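You operate a simulated robot arm through the tools that you are given. There is no shell and no other tool.

You run a simulated robot arm. Do the job below in one go: nothing can be reset, and whatever is moved stays where it is left.

Task
Close the TREE carton: cream flaps first, then the other two.
Fine: each flap is pressed down till it stays flat; the carton stays where it stands.

Only the result counts: the job must be done as asked and must still hold three seconds after the hand-in. Knocking over, shifting, dropping, spilling or breaking anything else fails it.

Robot
A 7-joint arm with a two-finger parallel gripper, fixed in place. Base frame: the origin is at the foot of the arm, x ahead of it, y to its left, z up. Units: m, degrees, N and s.
Its first joint turns from -166.0 to 166.0 degrees. Payload 4.4 kg.
The tool frame sits at the grasp point between the pads (the TCP): z along the fingers, y along the line on which they close. The tips reach 0.023 m beyond it. Largest opening 0.094 m; finger width 0.038, thickness 0.01; the body of the gripper, 0.054 by 0.096 m, starts 0.039 m behind the TCP.
Orientation is that of the tool frame in the base frame, as a unit quaternion [x, y, z, w]. With the fingers straight down and closing along the base's y, the tool's x points along the base's -x, its y along +y and its z along -z.

Tools
- The arm moves only by the tool play_rows. Its argument "series" is a list of rows, each a list of 7 numbers: the shift along the base's x, y, z in units of 100 mm (1.0 is 100 mm), then the turn, a rotation vector about the base's x, y, z in units of 180 degrees (1.0 is 180 degrees), then the opening in per cent of the stroke, from 0 (shut) to 100 (fully open). In form: [[dx, dy, dz, rx, ry, rz, grip], ...]. A call has 1 to 20 rows; each row is the pose to reach, as a shift and turn from the pose commanded when the call began. A call with a number of a shift or a turn outside -1 to 1 is refused whole. Each row takes 0.2 s and may step no farther than 0.05 m and 8.6 degrees from the row before; otherwise, or with a gripper value out of range, the whole call is refused. Where a pose cannot be reached the arm comes as near as it can. A force on the tool above 90 N (or 10 N above the force at the start of the call, whichever is more), or a blocked arm, ends the call early, and 0.2 s more pass. The fingers move at their own pace (about 0.072 m/s each) and stop on an object; they squeeze with about 40 N. The grip force told is the motor's: it shows also when the fingers shut on nothing. Time passes only in rows, and 0.2 s behind the last, so rows that repeat a pose let the fingers close. The reply holds the time, the measured pose of the TCP, the force on the tool along the base axes, the opening and the grip force, in the units named above and with some noise, with the torque about the TCP (base axes, N m) and any sound that the robot's microphone picked up.
- Cameras (640 x 400 px; columns grow to the right, rows downward): "scene" is fixed at [0.2207, -0.6474, 1.8752]; the picture's right is [0.86, -0.51, 0.00], its down [-0.32, -0.54, -0.78] and it looks along [0.40, 0.67, -0.63] (base axes); focal length 339 px, centre (320, 200). "wrist" rides on the gripper at [0.086, 0.016, -0.075] in the tool frame; the picture's right is [-0.18, 0.98, 0.00], its down [-0.58, -0.11, -0.81] and it looks along [-0.79, -0.15, 0.59] (tool axes); focal length 243 px, centre (320, 200). There is no depth. A picture from a camera that has moved, and an enlarged one, comes with that camera's place and axes in the base frame and with its lens. The place of the scene camera against the robot may be out by one fixed shift of up to 0.012 m in any direction.
- camera(camera): a new picture of that camera. It takes no simulated time.
- enlarge(camera, box): a new picture of the part [left, top, right, bottom] of that camera's present view, enlarged. It takes no simulated time.
- job_done(): hands the job in; it is judged then, once.

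Places have to be worked out from the pictures, the camera data and where the tool is seen. Open the gripper and draw the arm clear of the work before you hand the job in, unless the task says otherwise.

The tools are called as a command line: name --pt "numbers of a row" for each row, then --argument value for the rest, lists and objects as JSON in quotes. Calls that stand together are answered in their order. play_rows: Moves the arm, as the interface text tells. Its arguments: {"type":"object","properties":{"series":{"type":"array"}},"required":["series"]} The other tools are called the same way: camera (camera) takes a picture; enlarge (camera, box) takes an enlarged picture of a part of a camera's view; job_done () hands the job in.

At the start:

```text
t: 0.0
tool_pos: [0.5935, 0.1113, 1.4718]
orientation: [0.0, 1.0, 0.0, 0.0]
force: [-0.9, 0.3, -0.6]
moment: [-0.01, 0.02, -0.01]
finger_gap: 0.0939
grip_force: 0.0
```

scene: 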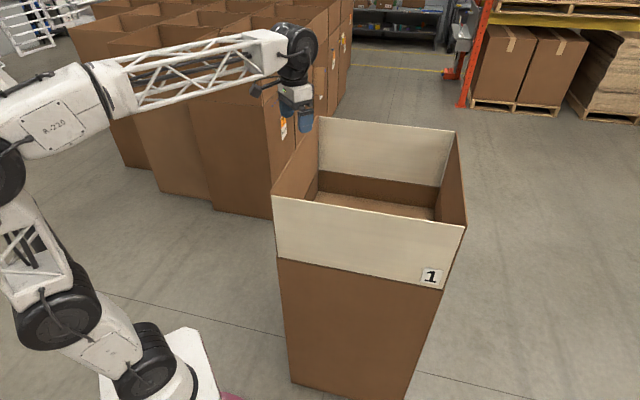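
wrist: 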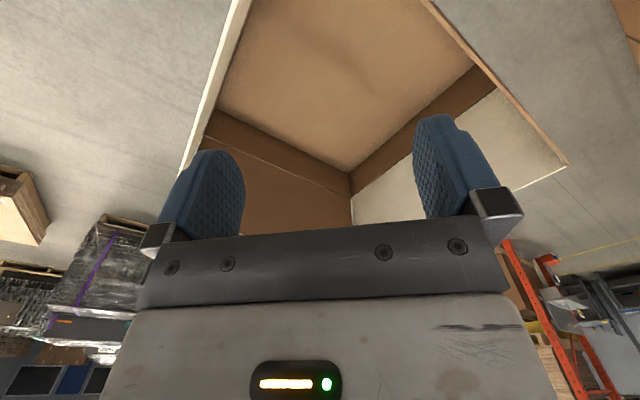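

I'll begin by looking closer at both views to find the carton, its flaps and any labels.

camera --camera "scene"

enlarge --camera "scene" --box '[250, 90, 490, 240]'

enlarge --camera "scene" --box '[250, 220, 490, 400]'

enlarge --camera "wrist" --box '[120, 0, 620, 240]'

```text
taken
```

scene: 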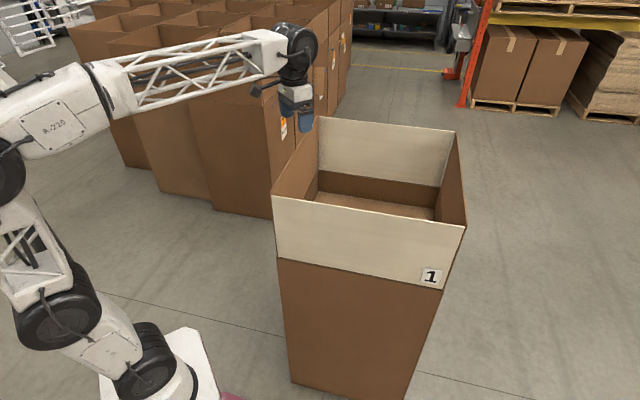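

```text
2.67 times, centred on (370, 165) of scene
camera zoom: at [0.2207, -0.6474, 1.8752], right [0.86, -0.51, 0.0], down [-0.32, -0.54, -0.78], along [0.4, 0.67, -0.63], focal length 905 px, centre (187, 293)
```

zoom: 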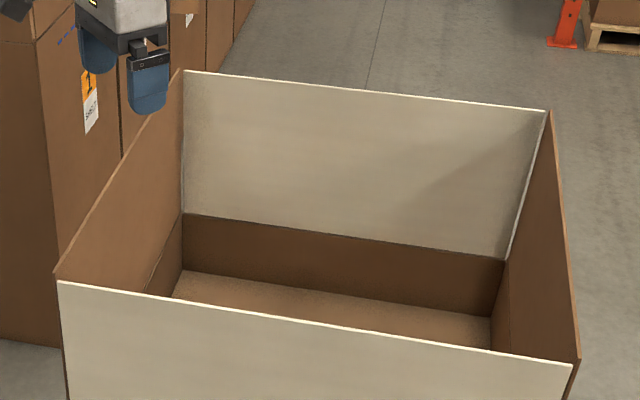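

```text
2.22 times, centred on (370, 310) of scene
camera zoom: at [0.2207, -0.6474, 1.8752], right [0.86, -0.51, 0.0], down [-0.32, -0.54, -0.78], along [0.4, 0.67, -0.63], focal length 754 px, centre (209, -44)
```

zoom: 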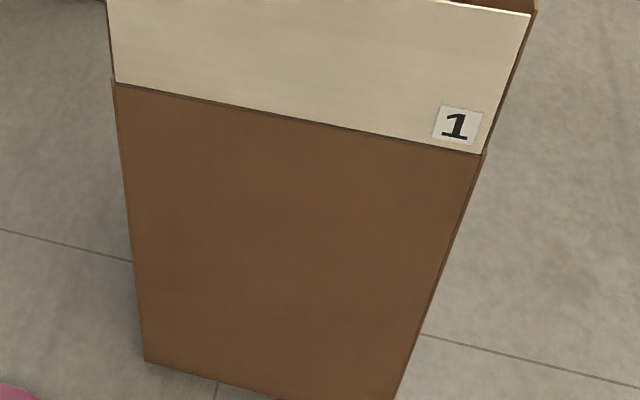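

```text
1.28 times, centred on (370, 120) of wrist
camera zoom: at [0.5075, 0.1284, 1.5469], right [0.18, 0.98, 0.0], down [0.58, -0.11, 0.81], along [0.79, -0.15, -0.59], focal length 311 px, centre (256, 302)
```

zoom: 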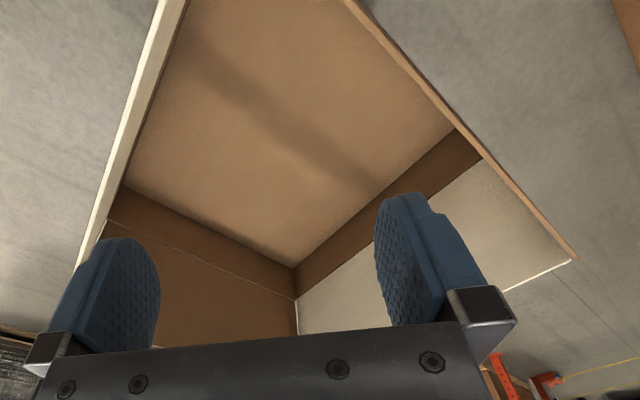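

One open carton with two cream and two brown flaps stands near the arm, turned about 45° in the base frame. I'll zoom into the rest of the view to check for labels and other cartons, in case more than one could be meant.

enlarge --camera "scene" --box '[60, 0, 360, 190]'

enlarge --camera "scene" --box '[400, 0, 640, 150]'

enlarge --camera "scene" --box '[0, 200, 320, 400]'

enlarge --camera "scene" --box '[400, 250, 460, 300]'

enlarge --camera "wrist" --box '[0, 150, 200, 400]'

enlarge --camera "wrist" --box '[480, 150, 640, 400]'

```text
2.11 times, centred on (210, 95) of scene
camera zoom: at [0.2207, -0.6474, 1.8752], right [0.86, -0.51, 0.0], down [-0.32, -0.54, -0.78], along [0.4, 0.67, -0.63], focal length 714 px, centre (552, 421)
```

zoom: 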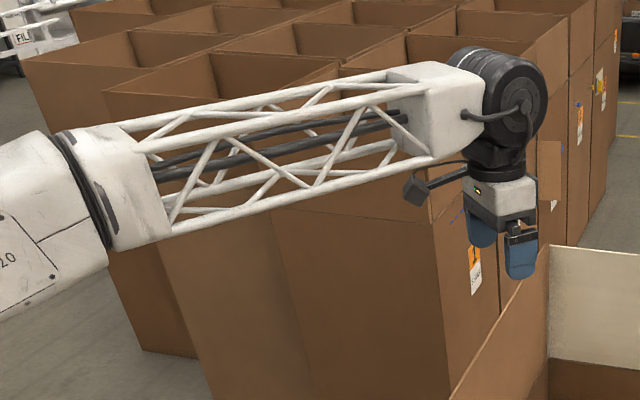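

```text
2.67 times, centred on (520, 75) of scene
camera zoom: at [0.2207, -0.6474, 1.8752], right [0.86, -0.51, 0.0], down [-0.32, -0.54, -0.78], along [0.4, 0.67, -0.63], focal length 905 px, centre (-213, 533)
```

zoom: 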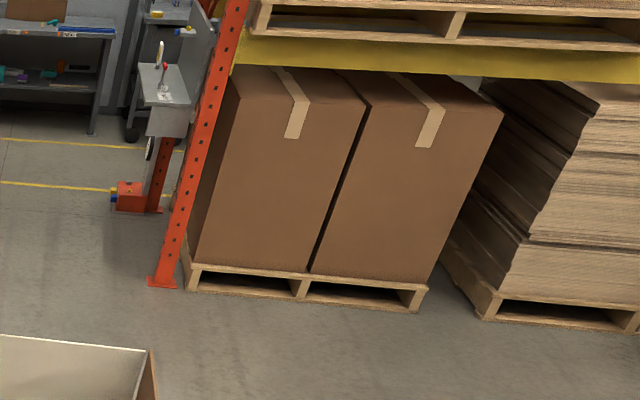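

```text
2.00 times, centred on (160, 300) of scene
camera zoom: at [0.2207, -0.6474, 1.8752], right [0.86, -0.51, 0.0], down [-0.32, -0.54, -0.78], along [0.4, 0.67, -0.63], focal length 679 px, centre (640, 0)
```

zoom: 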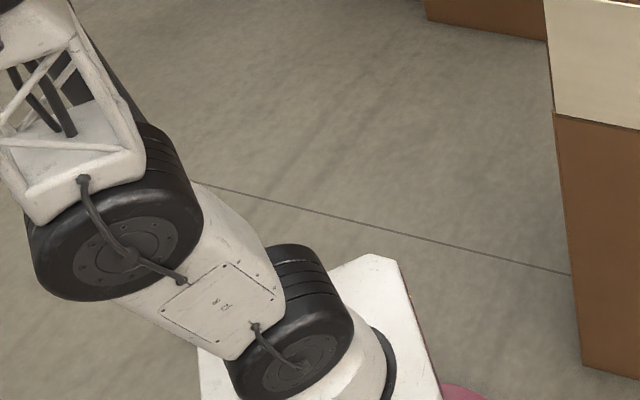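

```text
8.00 times, centred on (430, 275) of scene
camera zoom: at [0.2207, -0.6474, 1.8752], right [0.86, -0.51, 0.0], down [-0.32, -0.54, -0.78], along [0.4, 0.67, -0.63], focal length 2715 px, centre (-560, -400)
```

zoom: 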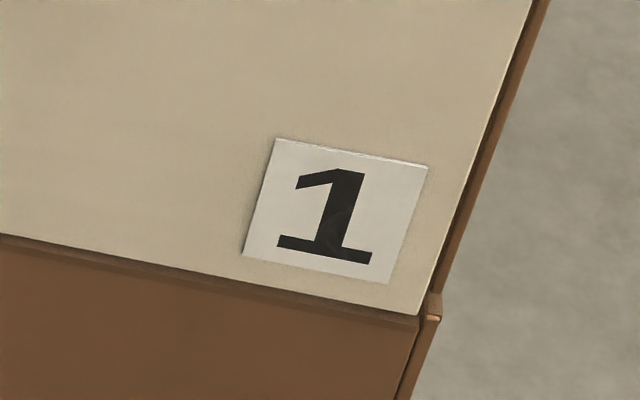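

```text
1.60 times, centred on (100, 275) of wrist
camera zoom: at [0.5075, 0.1284, 1.5469], right [0.18, 0.98, 0.0], down [0.58, -0.11, 0.81], along [0.79, -0.15, -0.59], focal length 388 px, centre (672, 80)
```

zoom: 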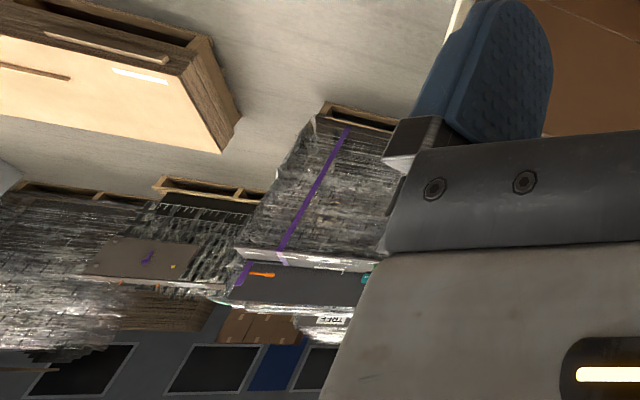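

```text
1.60 times, centred on (560, 275) of wrist
camera zoom: at [0.5075, 0.1284, 1.5469], right [0.18, 0.98, 0.0], down [0.58, -0.11, 0.81], along [0.79, -0.15, -0.59], focal length 388 px, centre (-64, 80)
```

zoom: 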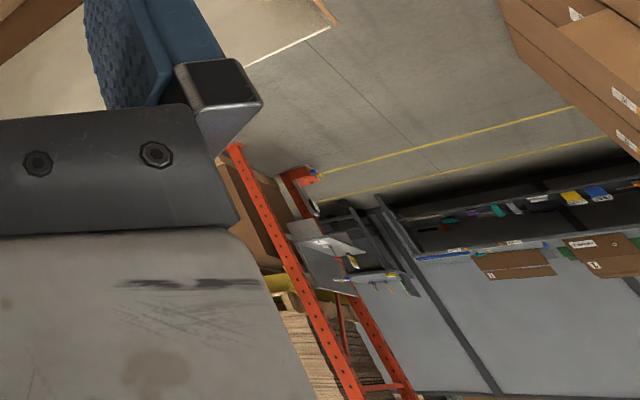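

The wrist view shows a small sign reading something like "TREE" in the background. I'll zoom in on it, and on the other background labels.

enlarge --camera "wrist" --box '[85, 335, 135, 366]'

enlarge --camera "wrist" --box '[30, 290, 140, 360]'

enlarge --camera "scene" --box '[270, 30, 360, 150]'

```text
12.80 times, centred on (110, 350) of wrist
camera zoom: at [0.5075, 0.1284, 1.5469], right [0.18, 0.98, 0.0], down [0.58, -0.11, 0.81], along [0.79, -0.15, -0.59], focal length 3106 px, centre (3008, -1726)
```

zoom: 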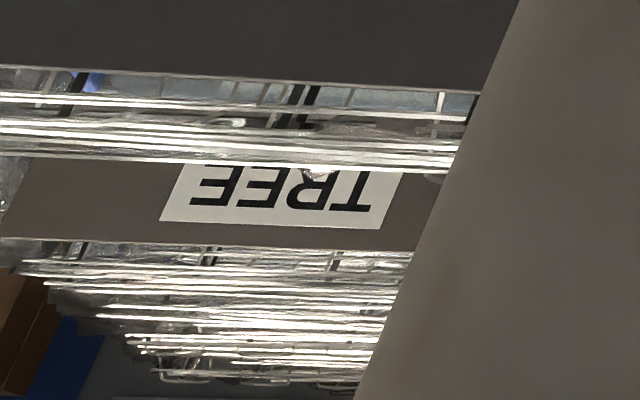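

```text
5.71 times, centred on (85, 325) of wrist
camera zoom: at [0.5075, 0.1284, 1.5469], right [0.18, 0.98, 0.0], down [0.58, -0.11, 0.81], along [0.79, -0.15, -0.59], focal length 1386 px, centre (1663, -514)
```

zoom: 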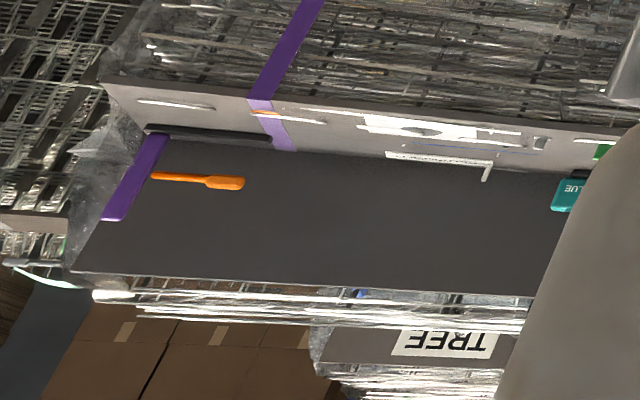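

```text
3.33 times, centred on (315, 90) of scene
camera zoom: at [0.2207, -0.6474, 1.8752], right [0.86, -0.51, 0.0], down [-0.32, -0.54, -0.78], along [0.4, 0.67, -0.63], focal length 1131 px, centre (337, 567)
```

zoom: 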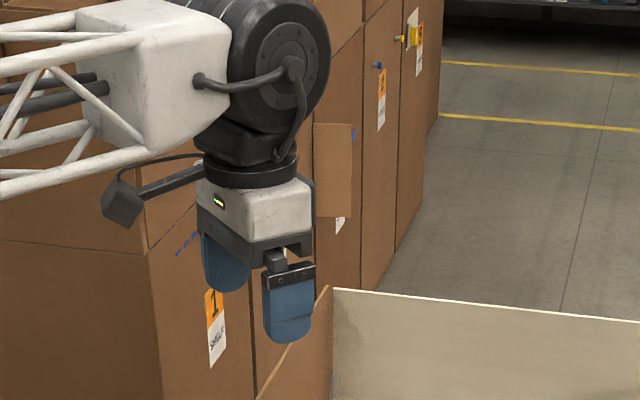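

The "TREE" sign I found belongs to a shelf far in the background. Before touching anything I'll turn the wrist in place, well above the carton, to check for other cartons or signs outside the scene camera's view.

play_rows --pt "0 0 0 0 0 -0.045 100" --pt "0 0 0 0 0 -0.09 100" --pt "0 0 0 0 0 -0.135 100" --pt "0 0 0 0 0 -0.18 100" --pt "0 0 0 0 0 -0.225 100" --pt "0 0 0 0 0 -0.27 100" --pt "0 0 0 0 0 -0.315 100" --pt "0 0 0 0 0 -0.36 100" --pt "0 0 0 0 0 -0.405 100" --pt "0 0 0 0 0 -0.45 100" --pt "0 0 0 0 0 -0.5 100"

```text
refused: row 11 steps farther than a row can; nothing moved
```

The last step was 9°, over the limit of 8.6°. I'll repeat the same turn with even steps.

play_rows --pt "0 0 0 0 0 -0.045 100" --pt "0 0 0 0 0 -0.09 100" --pt "0 0 0 0 0 -0.135 100" --pt "0 0 0 0 0 -0.18 100" --pt "0 0 0 0 0 -0.225 100" --pt "0 0 0 0 0 -0.27 100" --pt "0 0 0 0 0 -0.315 100" --pt "0 0 0 0 0 -0.36 100" --pt "0 0 0 0 0 -0.405 100" --pt "0 0 0 0 0 -0.45 100" --pt "0 0 0 0 0 -0.495 100"

camera --camera "wrist"

camera --camera "scene"

```text
t: 2.4
tool_pos: [0.593, 0.1107, 1.4728]
orientation: [0.702, 0.712, 0.0, -0.001]
force: [0.3, -0.1, -0.8]
moment: [0.0, 0.01, 0.0]
finger_gap: 0.0939
grip_force: 0.0
```

```text
taken
camera wrist: at [0.6091, 0.1989, 1.5466], right [0.99, -0.17, 0.0], down [-0.1, -0.58, 0.81], along [-0.14, -0.79, -0.59], focal length 243 px, centre (320, 200)
```

wrist: 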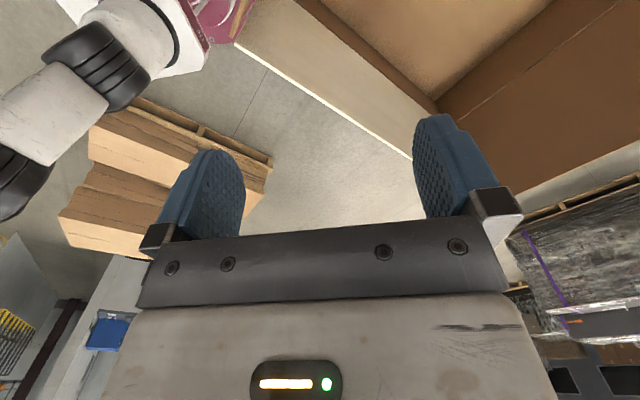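

```text
taken
```

scene: 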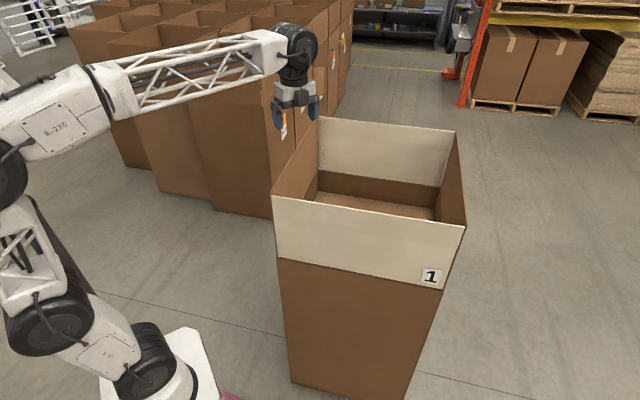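

Toward -y there are only background pallets and no other carton. I'll turn another 90° or so to look back past the arm's foot.

play_rows --pt "0 0 0 0 0 -0.045 100" --pt "0 0 0 0 0 -0.09 100" --pt "0 0 0 0 0 -0.135 100" --pt "0 0 0 0 0 -0.18 100" --pt "0 0 0 0 0 -0.225 100" --pt "0 0 0 0 0 -0.27 100" --pt "0 0 0 0 0 -0.315 100" --pt "0 0 0 0 0 -0.36 100" --pt "0 0 0 0 0 -0.405 100" --pt "0 0 0 0 0 -0.45 100" --pt "0 0 0 0 0 -0.495 100"

camera --camera "wrist"

```text
t: 4.8
tool_pos: [0.5949, 0.1096, 1.4715]
orientation: [0.987, 0.16, 0.0, -0.001]
force: [0.0, -0.2, -0.8]
moment: [-0.03, 0.01, -0.04]
finger_gap: 0.0941
grip_force: 0.0
out of reach, approached as far as the arm can: row 10, 11
```

```text
taken
camera wrist: at [0.6815, 0.1225, 1.5465], right [0.13, -0.99, 0.0], down [-0.59, -0.08, 0.81], along [-0.8, -0.11, -0.59], focal length 243 px, centre (320, 200)
```

wrist: 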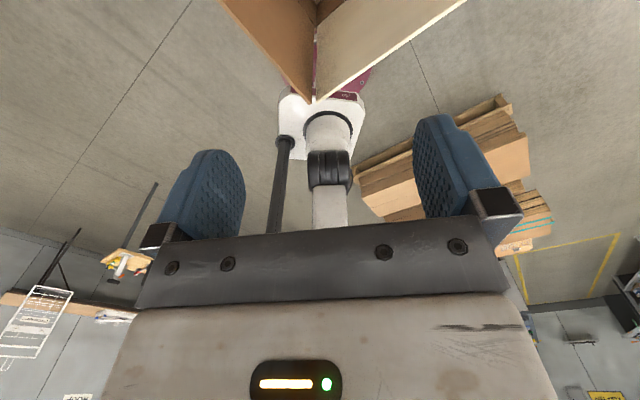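

No second carton shows behind the arm either, but there's a dark pole beside its foot and a white board on the left. I'll enlarge both.

enlarge --camera "wrist" --box '[220, 0, 420, 230]'

enlarge --camera "wrist" --box '[0, 170, 200, 400]'

enlarge --camera "wrist" --box '[440, 80, 640, 400]'

enlarge --camera "wrist" --box '[0, 280, 80, 400]'

```text
1.74 times, centred on (320, 115) of wrist
camera zoom: at [0.6815, 0.1225, 1.5465], right [0.13, -0.99, 0.0], down [-0.59, -0.08, 0.81], along [-0.8, -0.11, -0.59], focal length 422 px, centre (320, 348)
```

zoom: 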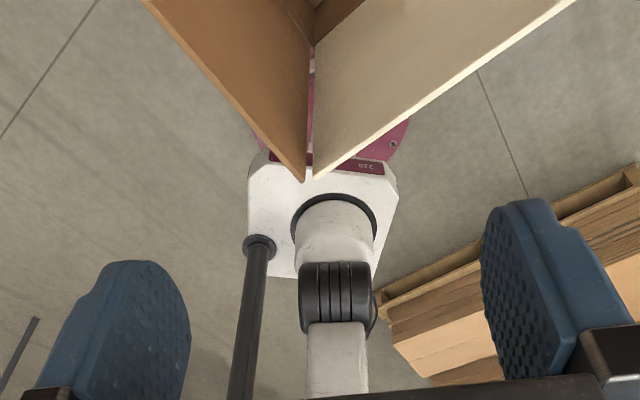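

```text
1.74 times, centred on (100, 285) of wrist
camera zoom: at [0.6815, 0.1225, 1.5465], right [0.13, -0.99, 0.0], down [-0.59, -0.08, 0.81], along [-0.8, -0.11, -0.59], focal length 422 px, centre (703, 52)
```

zoom: 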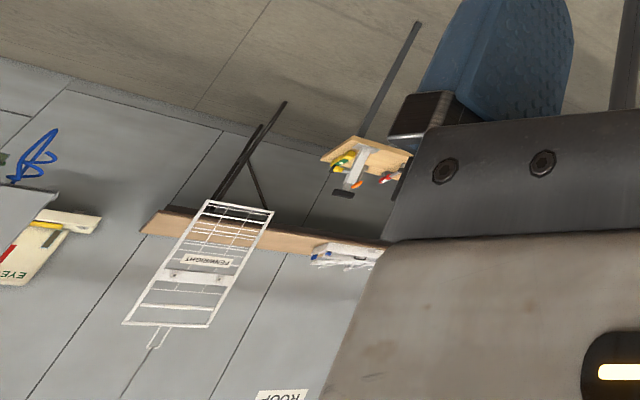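

```text
1.25 times, centred on (540, 240) of wrist
camera zoom: at [0.6815, 0.1225, 1.5465], right [0.13, -0.99, 0.0], down [-0.59, -0.08, 0.81], along [-0.8, -0.11, -0.59], focal length 303 px, centre (45, 150)
```

zoom: 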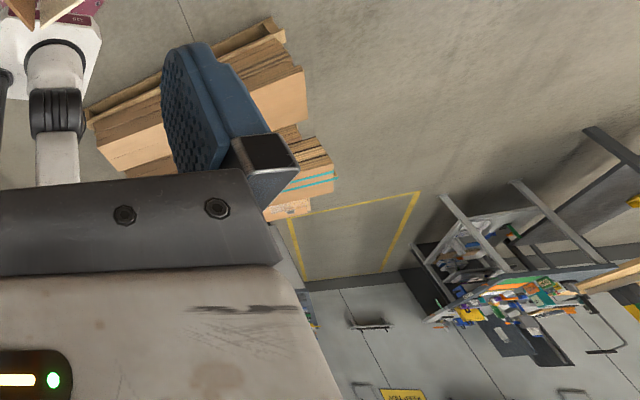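

```text
3.33 times, centred on (40, 340) of wrist
camera zoom: at [0.6815, 0.1225, 1.5465], right [0.13, -0.99, 0.0], down [-0.59, -0.08, 0.81], along [-0.8, -0.11, -0.59], focal length 809 px, centre (1253, -267)
```

zoom: 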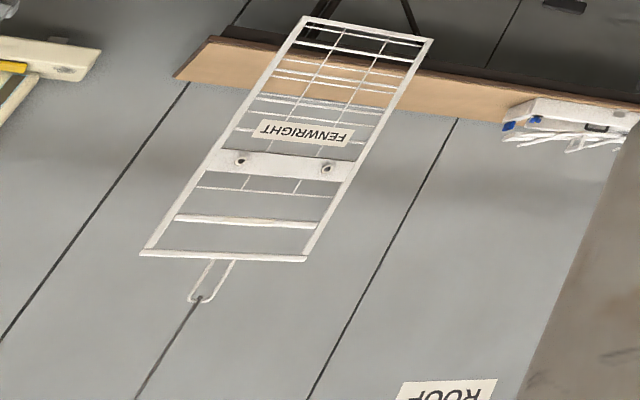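

Nothing else in reach is an open carton, so the one labelled "1" must be the job. From the pictures its rim is a square of about 0.54 m turned 45°, at z≈0.985, with corners A(0.50,0.10), B(0.885,-0.285), C(1.26,0.10) and D(0.88,0.475). The flaps stand upright to z≈1.26. I'll turn the wrist back and move at a safe height toward the outside of near cream flap A–B.

play_rows --pt "0.019 -0.05 0 0 0 0.045 100" --pt "0.038 -0.1 0 0 0 0.09 100" --pt "0.057 -0.15 0 0 0 0.135 100" --pt "0.076 -0.2 0 0 0 0.18 100" --pt "0.095 -0.25 0 0 0 0.225 100" --pt "0.114 -0.3 0 0 0 0.27 100" --pt "0.133 -0.35 0 0 0 0.315 100" --pt "0.152 -0.4 0 0 0 0.36 100" --pt "0.171 -0.45 0 0 0 0.405 100" --pt "0.19 -0.5 0 0 0 0.45 100" --pt "0.209 -0.55 0 0 0 0.495 100" --pt "0.228 -0.6 0 0 0 0.54 100" --pt "0.247 -0.65 0 0 0 0.585 100" --pt "0.266 -0.7 0 0 0 0.63 100" --pt "0.285 -0.75 0 0 0 0.675 100" --pt "0.304 -0.8 0 0 0 0.72 100" --pt "0.323 -0.85 0 0 0 0.765 100" --pt "0.342 -0.9 0 0 0 0.81 100" --pt "0.361 -0.95 0 0 0 0.855 100" --pt "0.38 -1.0 0 0 0 0.9 100"

```text
t: 9.0
tool_pos: [0.6317, 0.0111, 1.4723]
orientation: [-0.005, 1.0, 0.0, 0.0]
force: [0.6, -0.3, -0.6]
moment: [0.01, -0.05, -0.02]
finger_gap: 0.094
grip_force: 0.1
```

The arm is at yaw ≈0.5°, TCP (0.632, 0.011, 1.472). Next I move further out past the near flap and turn +45° so the tool lines up with flap A–B.

play_rows --pt "0 -0.15 0 0 0 0.041 100" --pt "0 -0.32 0 0 0 0.082 100" --pt "0 -0.49 0 0 0 0.123 100" --pt "0 -0.66 0 0 0 0.164 100" --pt "0 -0.83 0 0 0 0.205 100" --pt "0 -1.0 0 0 0 0.247 100"

play_rows --pt "0 -0.25 0 0 0 0 100" --pt "0 -0.5 0 0 0 0 100" --pt "0 -0.65 0 0 0 0 100" --pt "0 -0.7 0 0 0 0 100"

camera --camera "wrist"

camera --camera "scene"

```text
t: 10.4
tool_pos: [0.6314, -0.0888, 1.4721]
orientation: [-0.382, 0.924, -0.001, 0.0]
force: [0.7, 1.1, -0.2]
moment: [0.01, 0.01, 0.03]
finger_gap: 0.094
grip_force: 0.1
```

```text
t: 11.4
tool_pos: [0.63, -0.1589, 1.4723]
orientation: [-0.382, 0.924, -0.001, 0.0]
force: [-1.0, -0.2, -0.6]
moment: [-0.03, 0.01, -0.01]
finger_gap: 0.0939
grip_force: 0.0
```

```text
taken
camera wrist: at [0.5588, -0.2073, 1.5465], right [-0.56, 0.83, 0.0], down [0.49, 0.33, 0.81], along [0.67, 0.45, -0.59], focal length 243 px, centre (320, 200)
```

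wrist: 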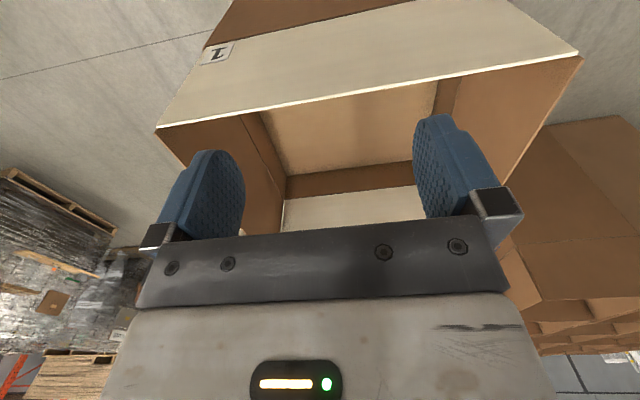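

```text
taken
```

scene: 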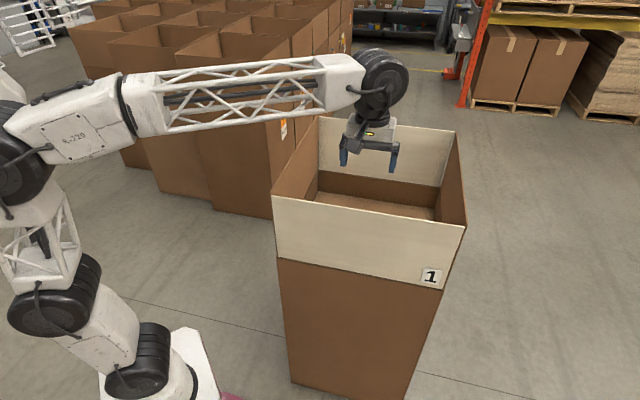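

The wrist view refines the geometry: the flap tops are at z≈1.25, the A–B hinge midpoint is near (0.69,-0.088), and the rim is at z≈0.98. The fingers are about 7 cm outside the near cream flap, so I'll lower the tips to just below its top edge.

play_rows --pt "0 0 -0.25 0 0 0 100" --pt "0 0 -0.5 0 0 0 100" --pt "0 0 -0.75 0 0 0 100" --pt "0 0 -1.0 0 0 0 100"

play_rows --pt "0 0 -0.25 0 0 0 100" --pt "0 0 -0.5 0 0 0 100" --pt "0 0 -0.75 0 0 0 100" --pt "0 0 -1.0 0 0 0 100"

play_rows --pt "0 0 -0.2 0 0 0 100" --pt "0 0 -0.38 0 0 0 100"

camera --camera "wrist"

camera --camera "scene"

```text
t: 12.4
tool_pos: [0.6323, -0.1601, 1.3728]
orientation: [-0.381, 0.924, 0.0, 0.0]
force: [-0.7, 0.1, -0.3]
moment: [0.01, 0.0, -0.04]
finger_gap: 0.094
grip_force: 0.0
```

```text
t: 13.4
tool_pos: [0.6304, -0.1583, 1.2711]
orientation: [-0.381, 0.925, -0.001, -0.001]
force: [0.3, 0.8, -0.2]
moment: [0.01, -0.04, -0.04]
finger_gap: 0.0941
grip_force: 0.0
```

```text
t: 14.0
tool_pos: [0.6319, -0.1586, 1.235]
orientation: [-0.381, 0.925, -0.001, 0.001]
force: [-0.6, -0.2, 0.0]
moment: [0.04, 0.0, 0.0]
finger_gap: 0.094
grip_force: 0.0
```

```text
taken
camera wrist: at [0.5592, -0.2068, 1.3088], right [-0.56, 0.83, 0.0], down [0.49, 0.33, 0.81], along [0.67, 0.45, -0.59], focal length 243 px, centre (320, 200)
```

wrist: 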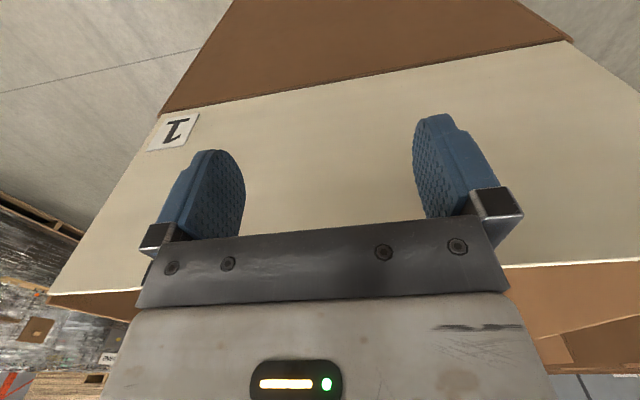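

```text
taken
```

scene: 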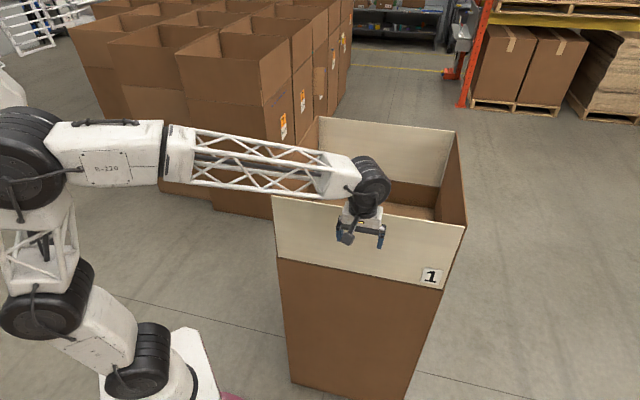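

The fingertips sit outside the near cream flap at about z 1.21, with the hinge at z≈0.985. I'll push the flap inward gently along an arc around its hinge, starting with the first 15° and watching the force.

play_rows --pt "0.141 0.141 0 0 0 0 100" --pt "0.283 0.283 0 0 0 0 100" --pt "0.389 0.389 0 0 0 0 100" --pt "0.46 0.46 0 0 0 0 100" --pt "0.495 0.495 0 0 0 0 100" --pt "0.579 0.579 -0.003 0 0 0 100" --pt "0.663 0.663 -0.012 0 0 0 100" --pt "0.746 0.746 -0.028 0 0 0 100" --pt "0.829 0.829 -0.05 0 0 0 100" --pt "0.911 0.911 -0.077 0 0 0 100"

camera --camera "scene"

camera --camera "wrist"

```text
t: 16.2
tool_pos: [0.7218, -0.0674, 1.2267]
orientation: [-0.38, 0.925, -0.001, 0.0]
force: [-0.2, 0.0, -0.9]
moment: [-0.01, 0.03, 0.05]
finger_gap: 0.0942
grip_force: 0.1
```

```text
taken
```

scene: 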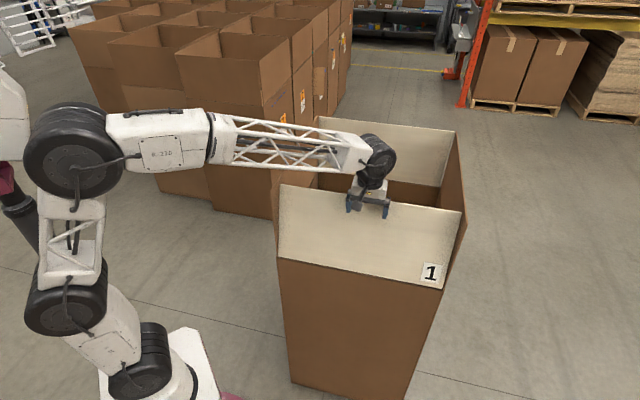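

```text
taken
camera wrist: at [0.6504, -0.116, 1.3012], right [-0.56, 0.83, 0.0], down [0.49, 0.33, 0.81], along [0.67, 0.45, -0.59], focal length 243 px, centre (320, 200)
```

wrist: 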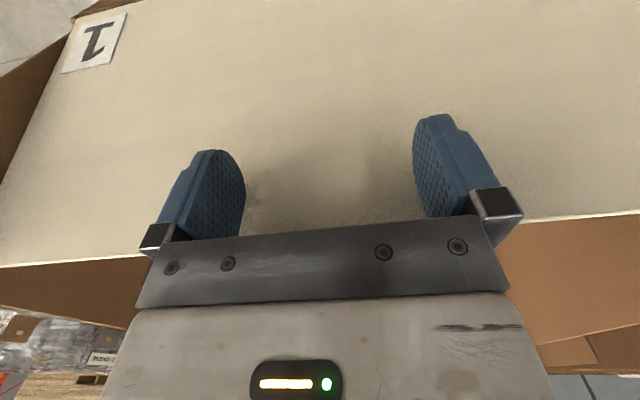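

The flap leans inward easily and the contact force is close to zero. I'll continue the same arc around the hinge to about 57°.

play_rows --pt "0.107 0.107 -0.046 0 0 0 100" --pt "0.211 0.211 -0.103 0 0 0 100" --pt "0.313 0.313 -0.17 0 0 0 100" --pt "0.412 0.412 -0.247 0 0 0 100" --pt "0.506 0.506 -0.333 0 0 0 100" --pt "0.595 0.595 -0.429 0 0 0 100" --pt "0.68 0.68 -0.532 0 0 0 100" --pt "0.759 0.759 -0.644 0 0 0 100" --pt "0.832 0.832 -0.764 0 0 0 100" --pt "0.899 0.899 -0.891 0 0 0 100" --pt "0.931 0.931 -0.956 0 0 0 100"

camera --camera "scene"

camera --camera "wrist"

```text
t: 18.6
tool_pos: [0.8157, 0.026, 1.1307]
orientation: [-0.381, 0.925, -0.001, 0.001]
force: [-0.2, -0.3, -0.2]
moment: [0.03, 0.02, 0.03]
finger_gap: 0.0942
grip_force: 0.0
```

```text
taken
```

scene: 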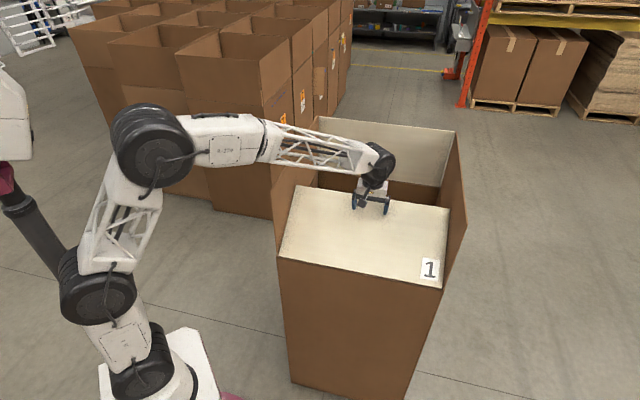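

```text
taken
camera wrist: at [0.7431, -0.0227, 1.2053], right [-0.56, 0.83, 0.0], down [0.49, 0.33, 0.81], along [0.67, 0.45, -0.59], focal length 243 px, centre (320, 200)
```

wrist: 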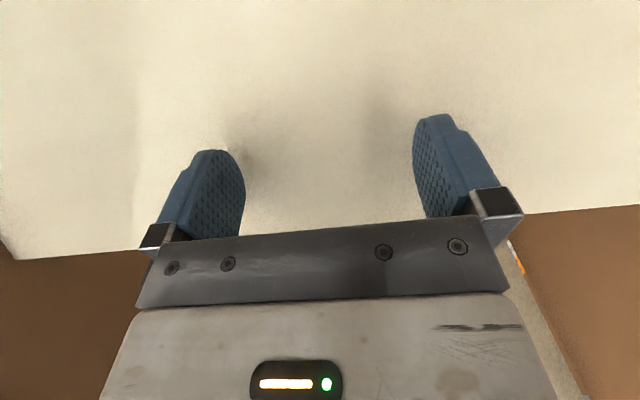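

The near cream flap is at about 57° and moving freely. I'll take it to about 83° on the same arc.

play_rows --pt "0.057 0.057 -0.136 0 0 0 100" --pt "0.108 0.108 -0.277 0 0 0 100" --pt "0.152 0.152 -0.423 0 0 0 100" --pt "0.189 0.189 -0.573 0 0 0 100" --pt "0.218 0.218 -0.726 0 0 0 100" --pt "0.235 0.235 -0.842 0 0 0 100" --pt "0.247 0.247 -0.96 0 0 0 100"

camera --camera "scene"

```text
t: 20.2
tool_pos: [0.8397, 0.0494, 1.0347]
orientation: [-0.381, 0.925, -0.001, 0.0]
force: [-0.2, -0.4, -0.1]
moment: [0.05, 0.01, 0.06]
finger_gap: 0.0937
grip_force: 0.1
```

```text
taken
```

scene: 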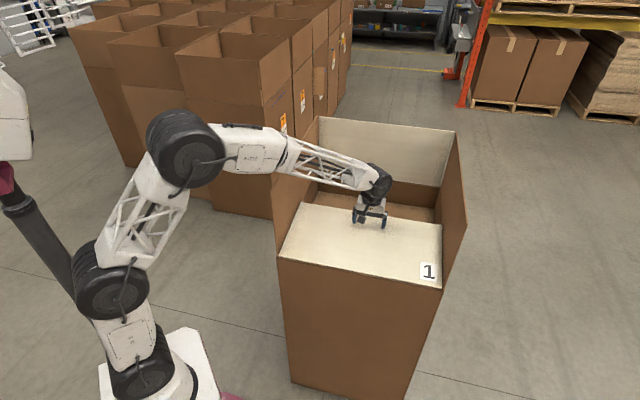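

The flap is nearly flat, the fingertips are at about z 1.012, and the force is still near zero. I'll press straight down in small steps and watch the force.

play_rows --pt "0.003 0.003 -0.05 0 0 0 100" --pt "0.005 0.005 -0.1 0 0 0 100" --pt "0.007 0.007 -0.15 0 0 0 100"

```text
t: 21.0
tool_pos: [0.8404, 0.05, 1.0194]
orientation: [-0.381, 0.925, 0.0, 0.0]
force: [0.2, 0.6, 1.3]
moment: [0.1, 0.01, -0.03]
finger_gap: 0.094
grip_force: 0.1
```

Still very light contact at tip z≈0.996. I'll press a few more millimetres.

play_rows --pt "0 0 -0.04 0 0 0 100" --pt "0 0 -0.08 0 0 0 100"

enlarge --camera "scene" --box '[250, 100, 490, 300]'

```text
t: 21.6
tool_pos: [0.8413, 0.051, 1.0112]
orientation: [-0.382, 0.924, -0.001, 0.001]
force: [-0.1, 0.3, -0.5]
moment: [0.01, 0.01, 0.01]
finger_gap: 0.0941
grip_force: 0.0
```

```text
2.00 times, centred on (370, 200) of scene
camera zoom: at [0.2207, -0.6474, 1.8752], right [0.86, -0.51, 0.0], down [-0.32, -0.54, -0.78], along [0.4, 0.67, -0.63], focal length 679 px, centre (220, 200)
```

zoom: 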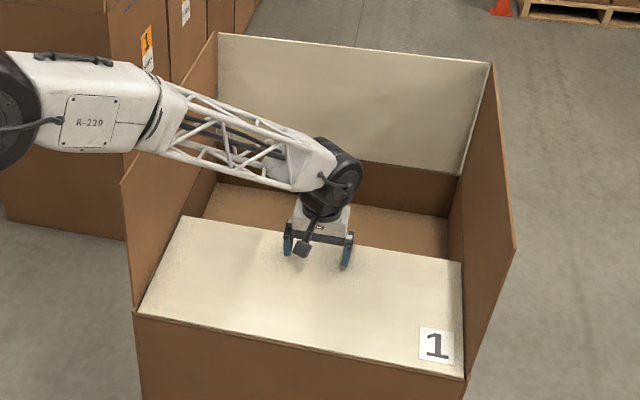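

The free edge projects to a nearly flat position, but the tips meet almost no resistance yet. I'll press on in small steps.

play_rows --pt "0 0 -0.03 0 0 0 100" --pt "0 0 -0.06 0 0 0 100"

```text
t: 22.2
tool_pos: [0.8406, 0.0494, 1.0074]
orientation: [-0.381, 0.925, -0.002, 0.002]
force: [-9.9, -3.7, 20.6]
moment: [0.41, 1.23, 0.44]
finger_gap: 0.0943
grip_force: 0.1
```

There is firm contact now, about 20 N upward at tip z≈0.984, so the flap has met its flat stop. I'll press slightly more, hold, then lift off and see whether it stays.

play_rows --pt "0 0 -0.02 0 0 0 100" --pt "0 0 -0.02 0 0 0 100"

play_rows --pt "0 0 0.1 0 0 0 100" --pt "0 0 0.4 0 0 0 100" --pt "0 0 0.8 0 0 0 100" --pt "0 0 1.0 0 0 0 100"

camera --camera "wrist"

enlarge --camera "scene" --box '[250, 100, 490, 300]'

```text
t: 22.8
tool_pos: [0.843, 0.0499, 1.0061]
orientation: [-0.381, 0.924, -0.001, 0.001]
force: [-24.4, -6.1, 58.5]
moment: [1.35, 3.37, 0.9]
finger_gap: 0.0942
grip_force: 0.2
```

```text
t: 23.8
tool_pos: [0.8417, 0.051, 1.1034]
orientation: [-0.381, 0.924, -0.002, -0.001]
force: [-0.2, -0.3, -0.7]
moment: [0.02, 0.01, 0.02]
finger_gap: 0.0941
grip_force: 0.0
```

```text
taken
camera wrist: at [0.7684, 0.0022, 1.1778], right [-0.56, 0.83, 0.0], down [0.49, 0.33, 0.81], along [0.67, 0.45, -0.59], focal length 243 px, centre (320, 200)
```

wrist: 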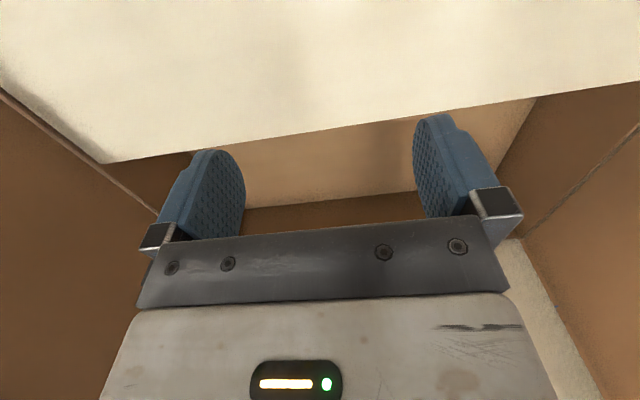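

```text
2.00 times, centred on (370, 200) of scene
camera zoom: at [0.2207, -0.6474, 1.8752], right [0.86, -0.51, 0.0], down [-0.32, -0.54, -0.78], along [0.4, 0.67, -0.63], focal length 679 px, centre (220, 200)
```

zoom: 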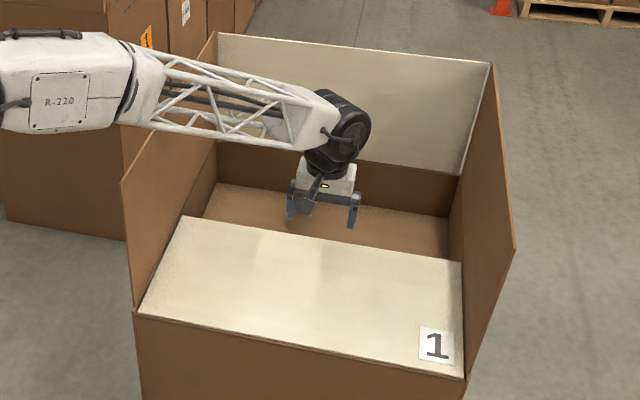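

The near cream flap is flat and stays down after lift-off, and the carton's corners haven't moved in the picture. Next is the far cream flap, so I'll raise the tool above flap height.

play_rows --pt "0 0 0.3 0 0 0 100" --pt "0 0 0.6 0 0 0 100" --pt "0 0 1.0 0 0 0 100"

play_rows --pt "0 0 0.4 0 0 0 100" --pt "0 0 0.8 0 0 0 100" --pt "0 0 1.0 0 0 0 100"

play_rows --pt "0 0.0 0.3 0 0 0 100" --pt "0.1 0.2 0.6 0 0 0 100" --pt "0.2 0.4 0.8 0 0 0 100" --pt "0.3 0.6 1.0 0 0 0 100"

camera --camera "wrist"

enlarge --camera "scene" --box '[250, 100, 490, 300]'

```text
t: 24.6
tool_pos: [0.8404, 0.051, 1.2025]
orientation: [-0.381, 0.925, -0.001, 0.0]
force: [0.1, -0.8, 0.4]
moment: [0.02, 0.02, 0.0]
finger_gap: 0.0939
grip_force: 0.1
```

```text
t: 25.4
tool_pos: [0.8417, 0.0523, 1.3027]
orientation: [-0.381, 0.925, -0.001, 0.0]
force: [0.3, 0.1, -1.1]
moment: [0.0, 0.01, -0.01]
finger_gap: 0.0943
grip_force: 0.0
```

```text
t: 26.4
tool_pos: [0.8702, 0.1106, 1.4045]
orientation: [-0.382, 0.924, -0.001, 0.001]
force: [-0.1, -1.1, -0.3]
moment: [-0.01, -0.02, -0.02]
finger_gap: 0.0941
grip_force: 0.1
```

```text
taken
camera wrist: at [0.7991, 0.0623, 1.4788], right [-0.56, 0.83, 0.0], down [0.49, 0.33, 0.81], along [0.67, 0.45, -0.59], focal length 243 px, centre (320, 200)
```

wrist: 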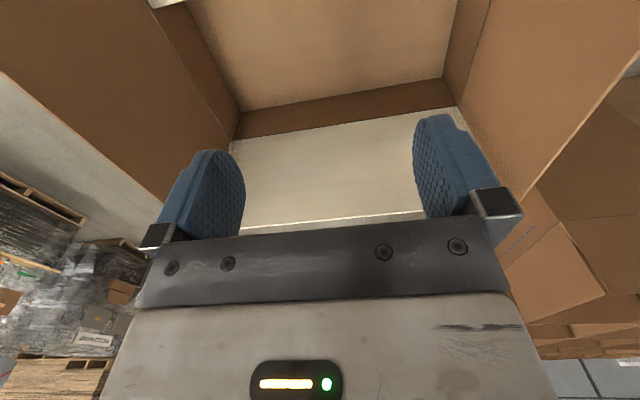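

```text
2.00 times, centred on (370, 200) of scene
camera zoom: at [0.2207, -0.6474, 1.8752], right [0.86, -0.51, 0.0], down [-0.32, -0.54, -0.78], along [0.4, 0.67, -0.63], focal length 679 px, centre (220, 200)
```

zoom: 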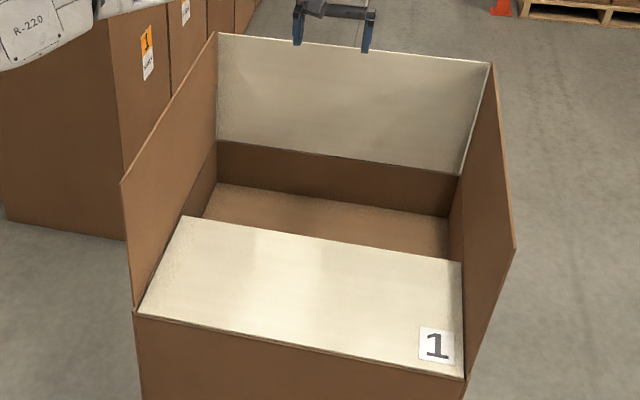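

In the wrist view the far cream hinge is about 0.555 m behind the near one (n=(x+y)/√2≈0.976) and its top edge is at n≈0.985, z≈1.25. I'll carry the fingers over that top edge with about 4 cm clearance, nearer the D end to stay within reach.

play_rows --pt "0.15 0.3 -0.1 0 0 0 100" --pt "0.3 0.6 -0.2 0 0 0 100" --pt "0.45 0.9 -0.3 0 0 0 100"

play_rows --pt "0.15 0.3 -0.1 0 0 0 100" --pt "0.3 0.6 -0.2 0 0 0 100" --pt "0.45 0.9 -0.3 0 0 0 100"

camera --camera "wrist"

camera --camera "scene"

```text
t: 27.2
tool_pos: [0.9166, 0.2007, 1.3749]
orientation: [-0.382, 0.924, 0.0, 0.0]
force: [-0.5, 0.2, 1.7]
moment: [-0.03, -0.01, -0.01]
finger_gap: 0.0939
grip_force: 0.0
```

```text
t: 28.0
tool_pos: [0.9622, 0.2915, 1.3434]
orientation: [-0.381, 0.924, 0.0, 0.001]
force: [0.2, 0.1, 0.6]
moment: [0.0, -0.02, -0.01]
finger_gap: 0.0942
grip_force: 0.0
```

```text
taken
camera wrist: at [0.8891, 0.2423, 1.4189], right [-0.56, 0.83, 0.0], down [0.49, 0.33, 0.81], along [0.67, 0.45, -0.59], focal length 243 px, centre (320, 200)
```

wrist: 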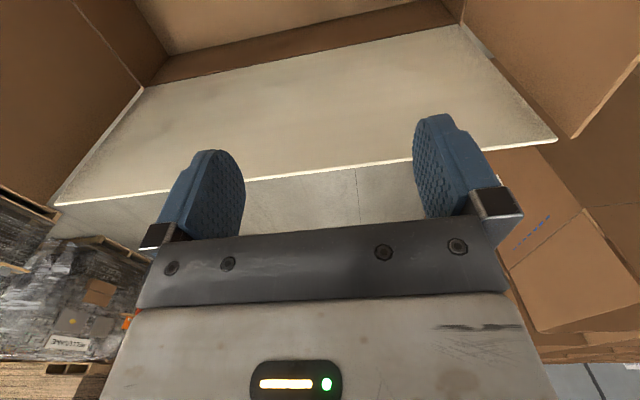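

```text
taken
```

scene: 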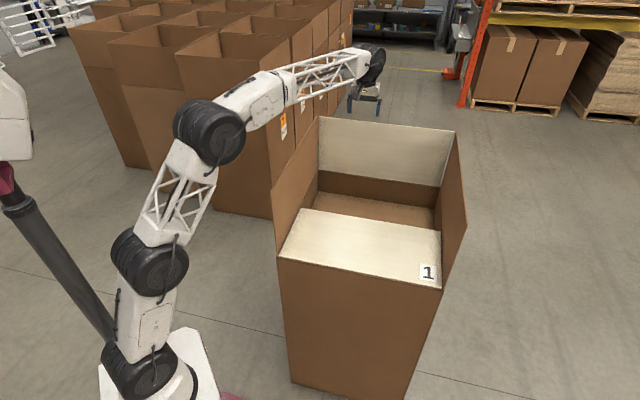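

From here the far flap's top edge is at n≈0.979 and the hinge at n≈0.975, so it stands vertical. The TCP is still inside at n=0.887. I'll carry on over the edge to n≈1.03 with the tips about 4 cm above the flap top.

play_rows --pt "0.2 0.32 -0.08 0 0 0 100" --pt "0.4 0.64 -0.15 0 0 0 100"

play_rows --pt "0.2 0.32 -0.07 0 0 0 100" --pt "0.39 0.63 -0.13 0 0 0 100"

camera --camera "wrist"

camera --camera "scene"

```text
t: 28.6
tool_pos: [1.001, 0.3545, 1.3303]
orientation: [-0.381, 0.925, -0.001, 0.0]
force: [0.3, -0.3, 0.7]
moment: [0.03, -0.01, 0.0]
finger_gap: 0.0941
grip_force: 0.0
```

```text
t: 29.2
tool_pos: [1.0401, 0.4177, 1.317]
orientation: [-0.381, 0.925, -0.001, 0.0]
force: [0.3, -0.8, 0.4]
moment: [0.04, -0.01, 0.0]
finger_gap: 0.0939
grip_force: 0.0
```

```text
taken
camera wrist: at [0.9682, 0.3687, 1.3912], right [-0.56, 0.83, 0.0], down [0.49, 0.33, 0.81], along [0.67, 0.45, -0.59], focal length 243 px, centre (320, 200)
```

wrist: 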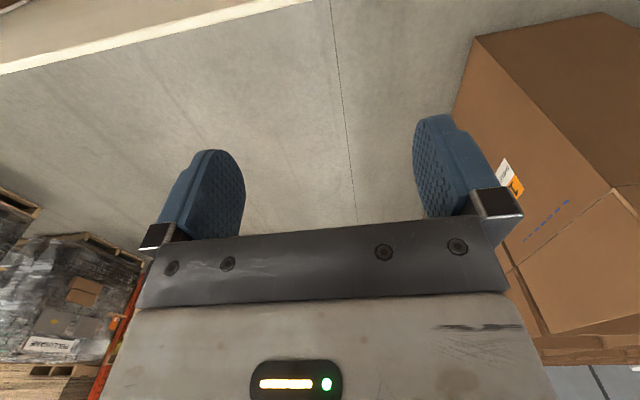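

```text
taken
```

scene: 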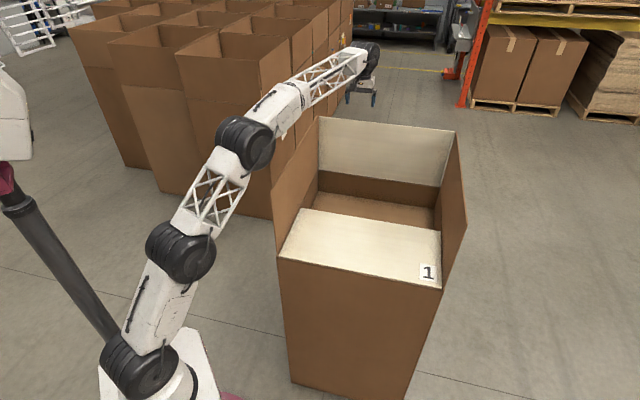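

The pose is reachable: TCP n≈1.031, m≈0.44, so the finger faces are about 3 cm outside the far cream flap. I'll lower the tips about 4 cm below its top edge.

play_rows --pt "0 0 -0.2 0 0 0 100" --pt "0 0 -0.4 0 0 0 100" --pt "0 0 -0.6 0 0 0 100" --pt "0 0 -0.84 0 0 0 100"

camera --camera "wrist"

enlarge --camera "scene" --box '[250, 40, 490, 240]'

```text
t: 30.2
tool_pos: [1.0414, 0.4174, 1.2311]
orientation: [-0.381, 0.925, -0.001, 0.001]
force: [0.1, -1.2, 0.7]
moment: [0.0, 0.03, 0.0]
finger_gap: 0.0941
grip_force: 0.1
```

```text
taken
camera wrist: at [0.9682, 0.369, 1.3063], right [-0.56, 0.83, 0.0], down [0.49, 0.33, 0.81], along [0.67, 0.45, -0.59], focal length 243 px, centre (320, 200)
```

wrist: 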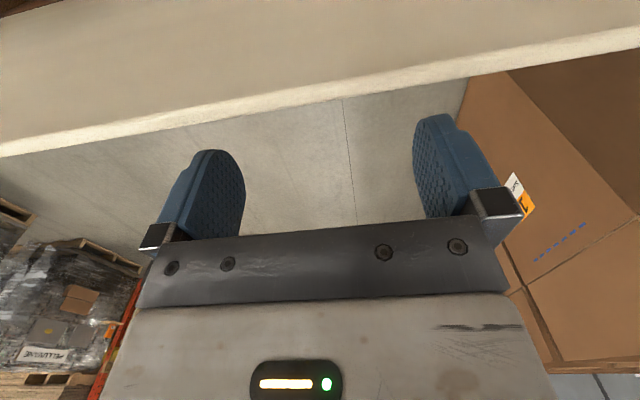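

```text
2.00 times, centred on (370, 140) of scene
camera zoom: at [0.2207, -0.6474, 1.8752], right [0.86, -0.51, 0.0], down [-0.32, -0.54, -0.78], along [0.4, 0.67, -0.63], focal length 679 px, centre (220, 320)
```

zoom: 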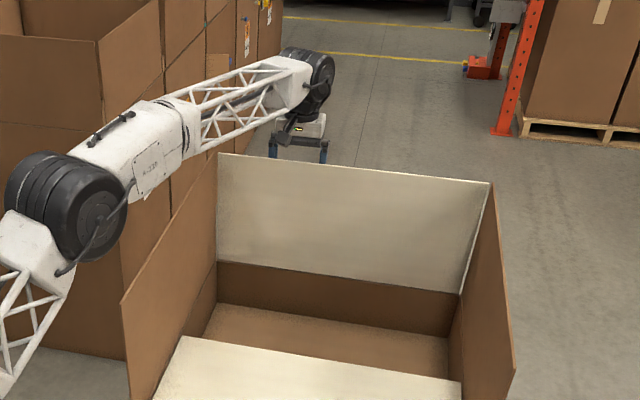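

The fingertips are now hidden behind the far cream flap with the tool clear of it. I'll draw the flap inward along an arc about its hinge, slowly for the first 27°.

play_rows --pt "-0.071 -0.071 0 0 0 0 100" --pt "-0.141 -0.141 0 0 0 0 100" --pt "-0.212 -0.212 0 0 0 0 100" --pt "-0.295 -0.295 -0.003 0 0 0 100" --pt "-0.377 -0.377 -0.012 0 0 0 100" --pt "-0.459 -0.459 -0.027 0 0 0 100" --pt "-0.54 -0.54 -0.049 0 0 0 100" --pt "-0.62 -0.62 -0.076 0 0 0 100" --pt "-0.699 -0.699 -0.109 0 0 0 100" --pt "-0.777 -0.777 -0.148 0 0 0 100" --pt "-0.853 -0.853 -0.193 0 0 0 100" --pt "-0.928 -0.928 -0.243 0 0 0 100"

camera --camera "wrist"

enlarge --camera "scene" --box '[250, 40, 490, 240]'

```text
t: 32.8
tool_pos: [0.9469, 0.3262, 1.2062]
orientation: [-0.381, 0.925, -0.001, 0.0]
force: [0.2, 0.4, 0.3]
moment: [-0.03, 0.0, 0.04]
finger_gap: 0.0941
grip_force: 0.0
```

```text
taken
camera wrist: at [0.8749, 0.2764, 1.282], right [-0.56, 0.83, 0.0], down [0.49, 0.33, 0.81], along [0.67, 0.45, -0.59], focal length 243 px, centre (320, 200)
```

wrist: 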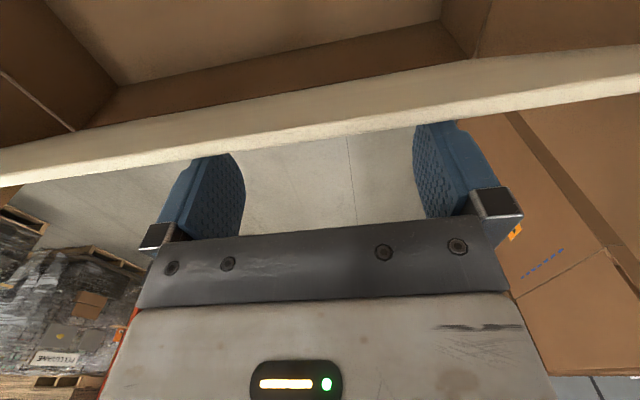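

```text
2.00 times, centred on (370, 140) of scene
camera zoom: at [0.2207, -0.6474, 1.8752], right [0.86, -0.51, 0.0], down [-0.32, -0.54, -0.78], along [0.4, 0.67, -0.63], focal length 679 px, centre (220, 320)
```

zoom: 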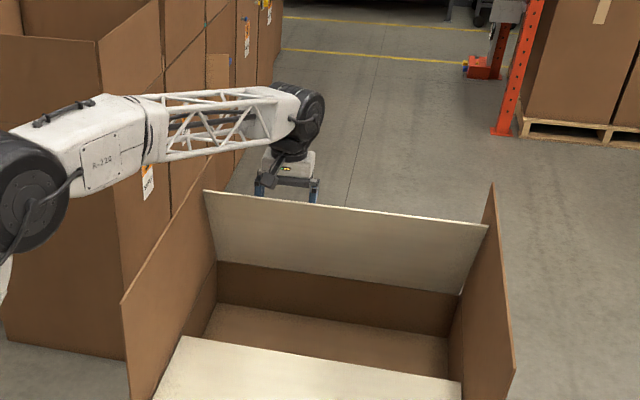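

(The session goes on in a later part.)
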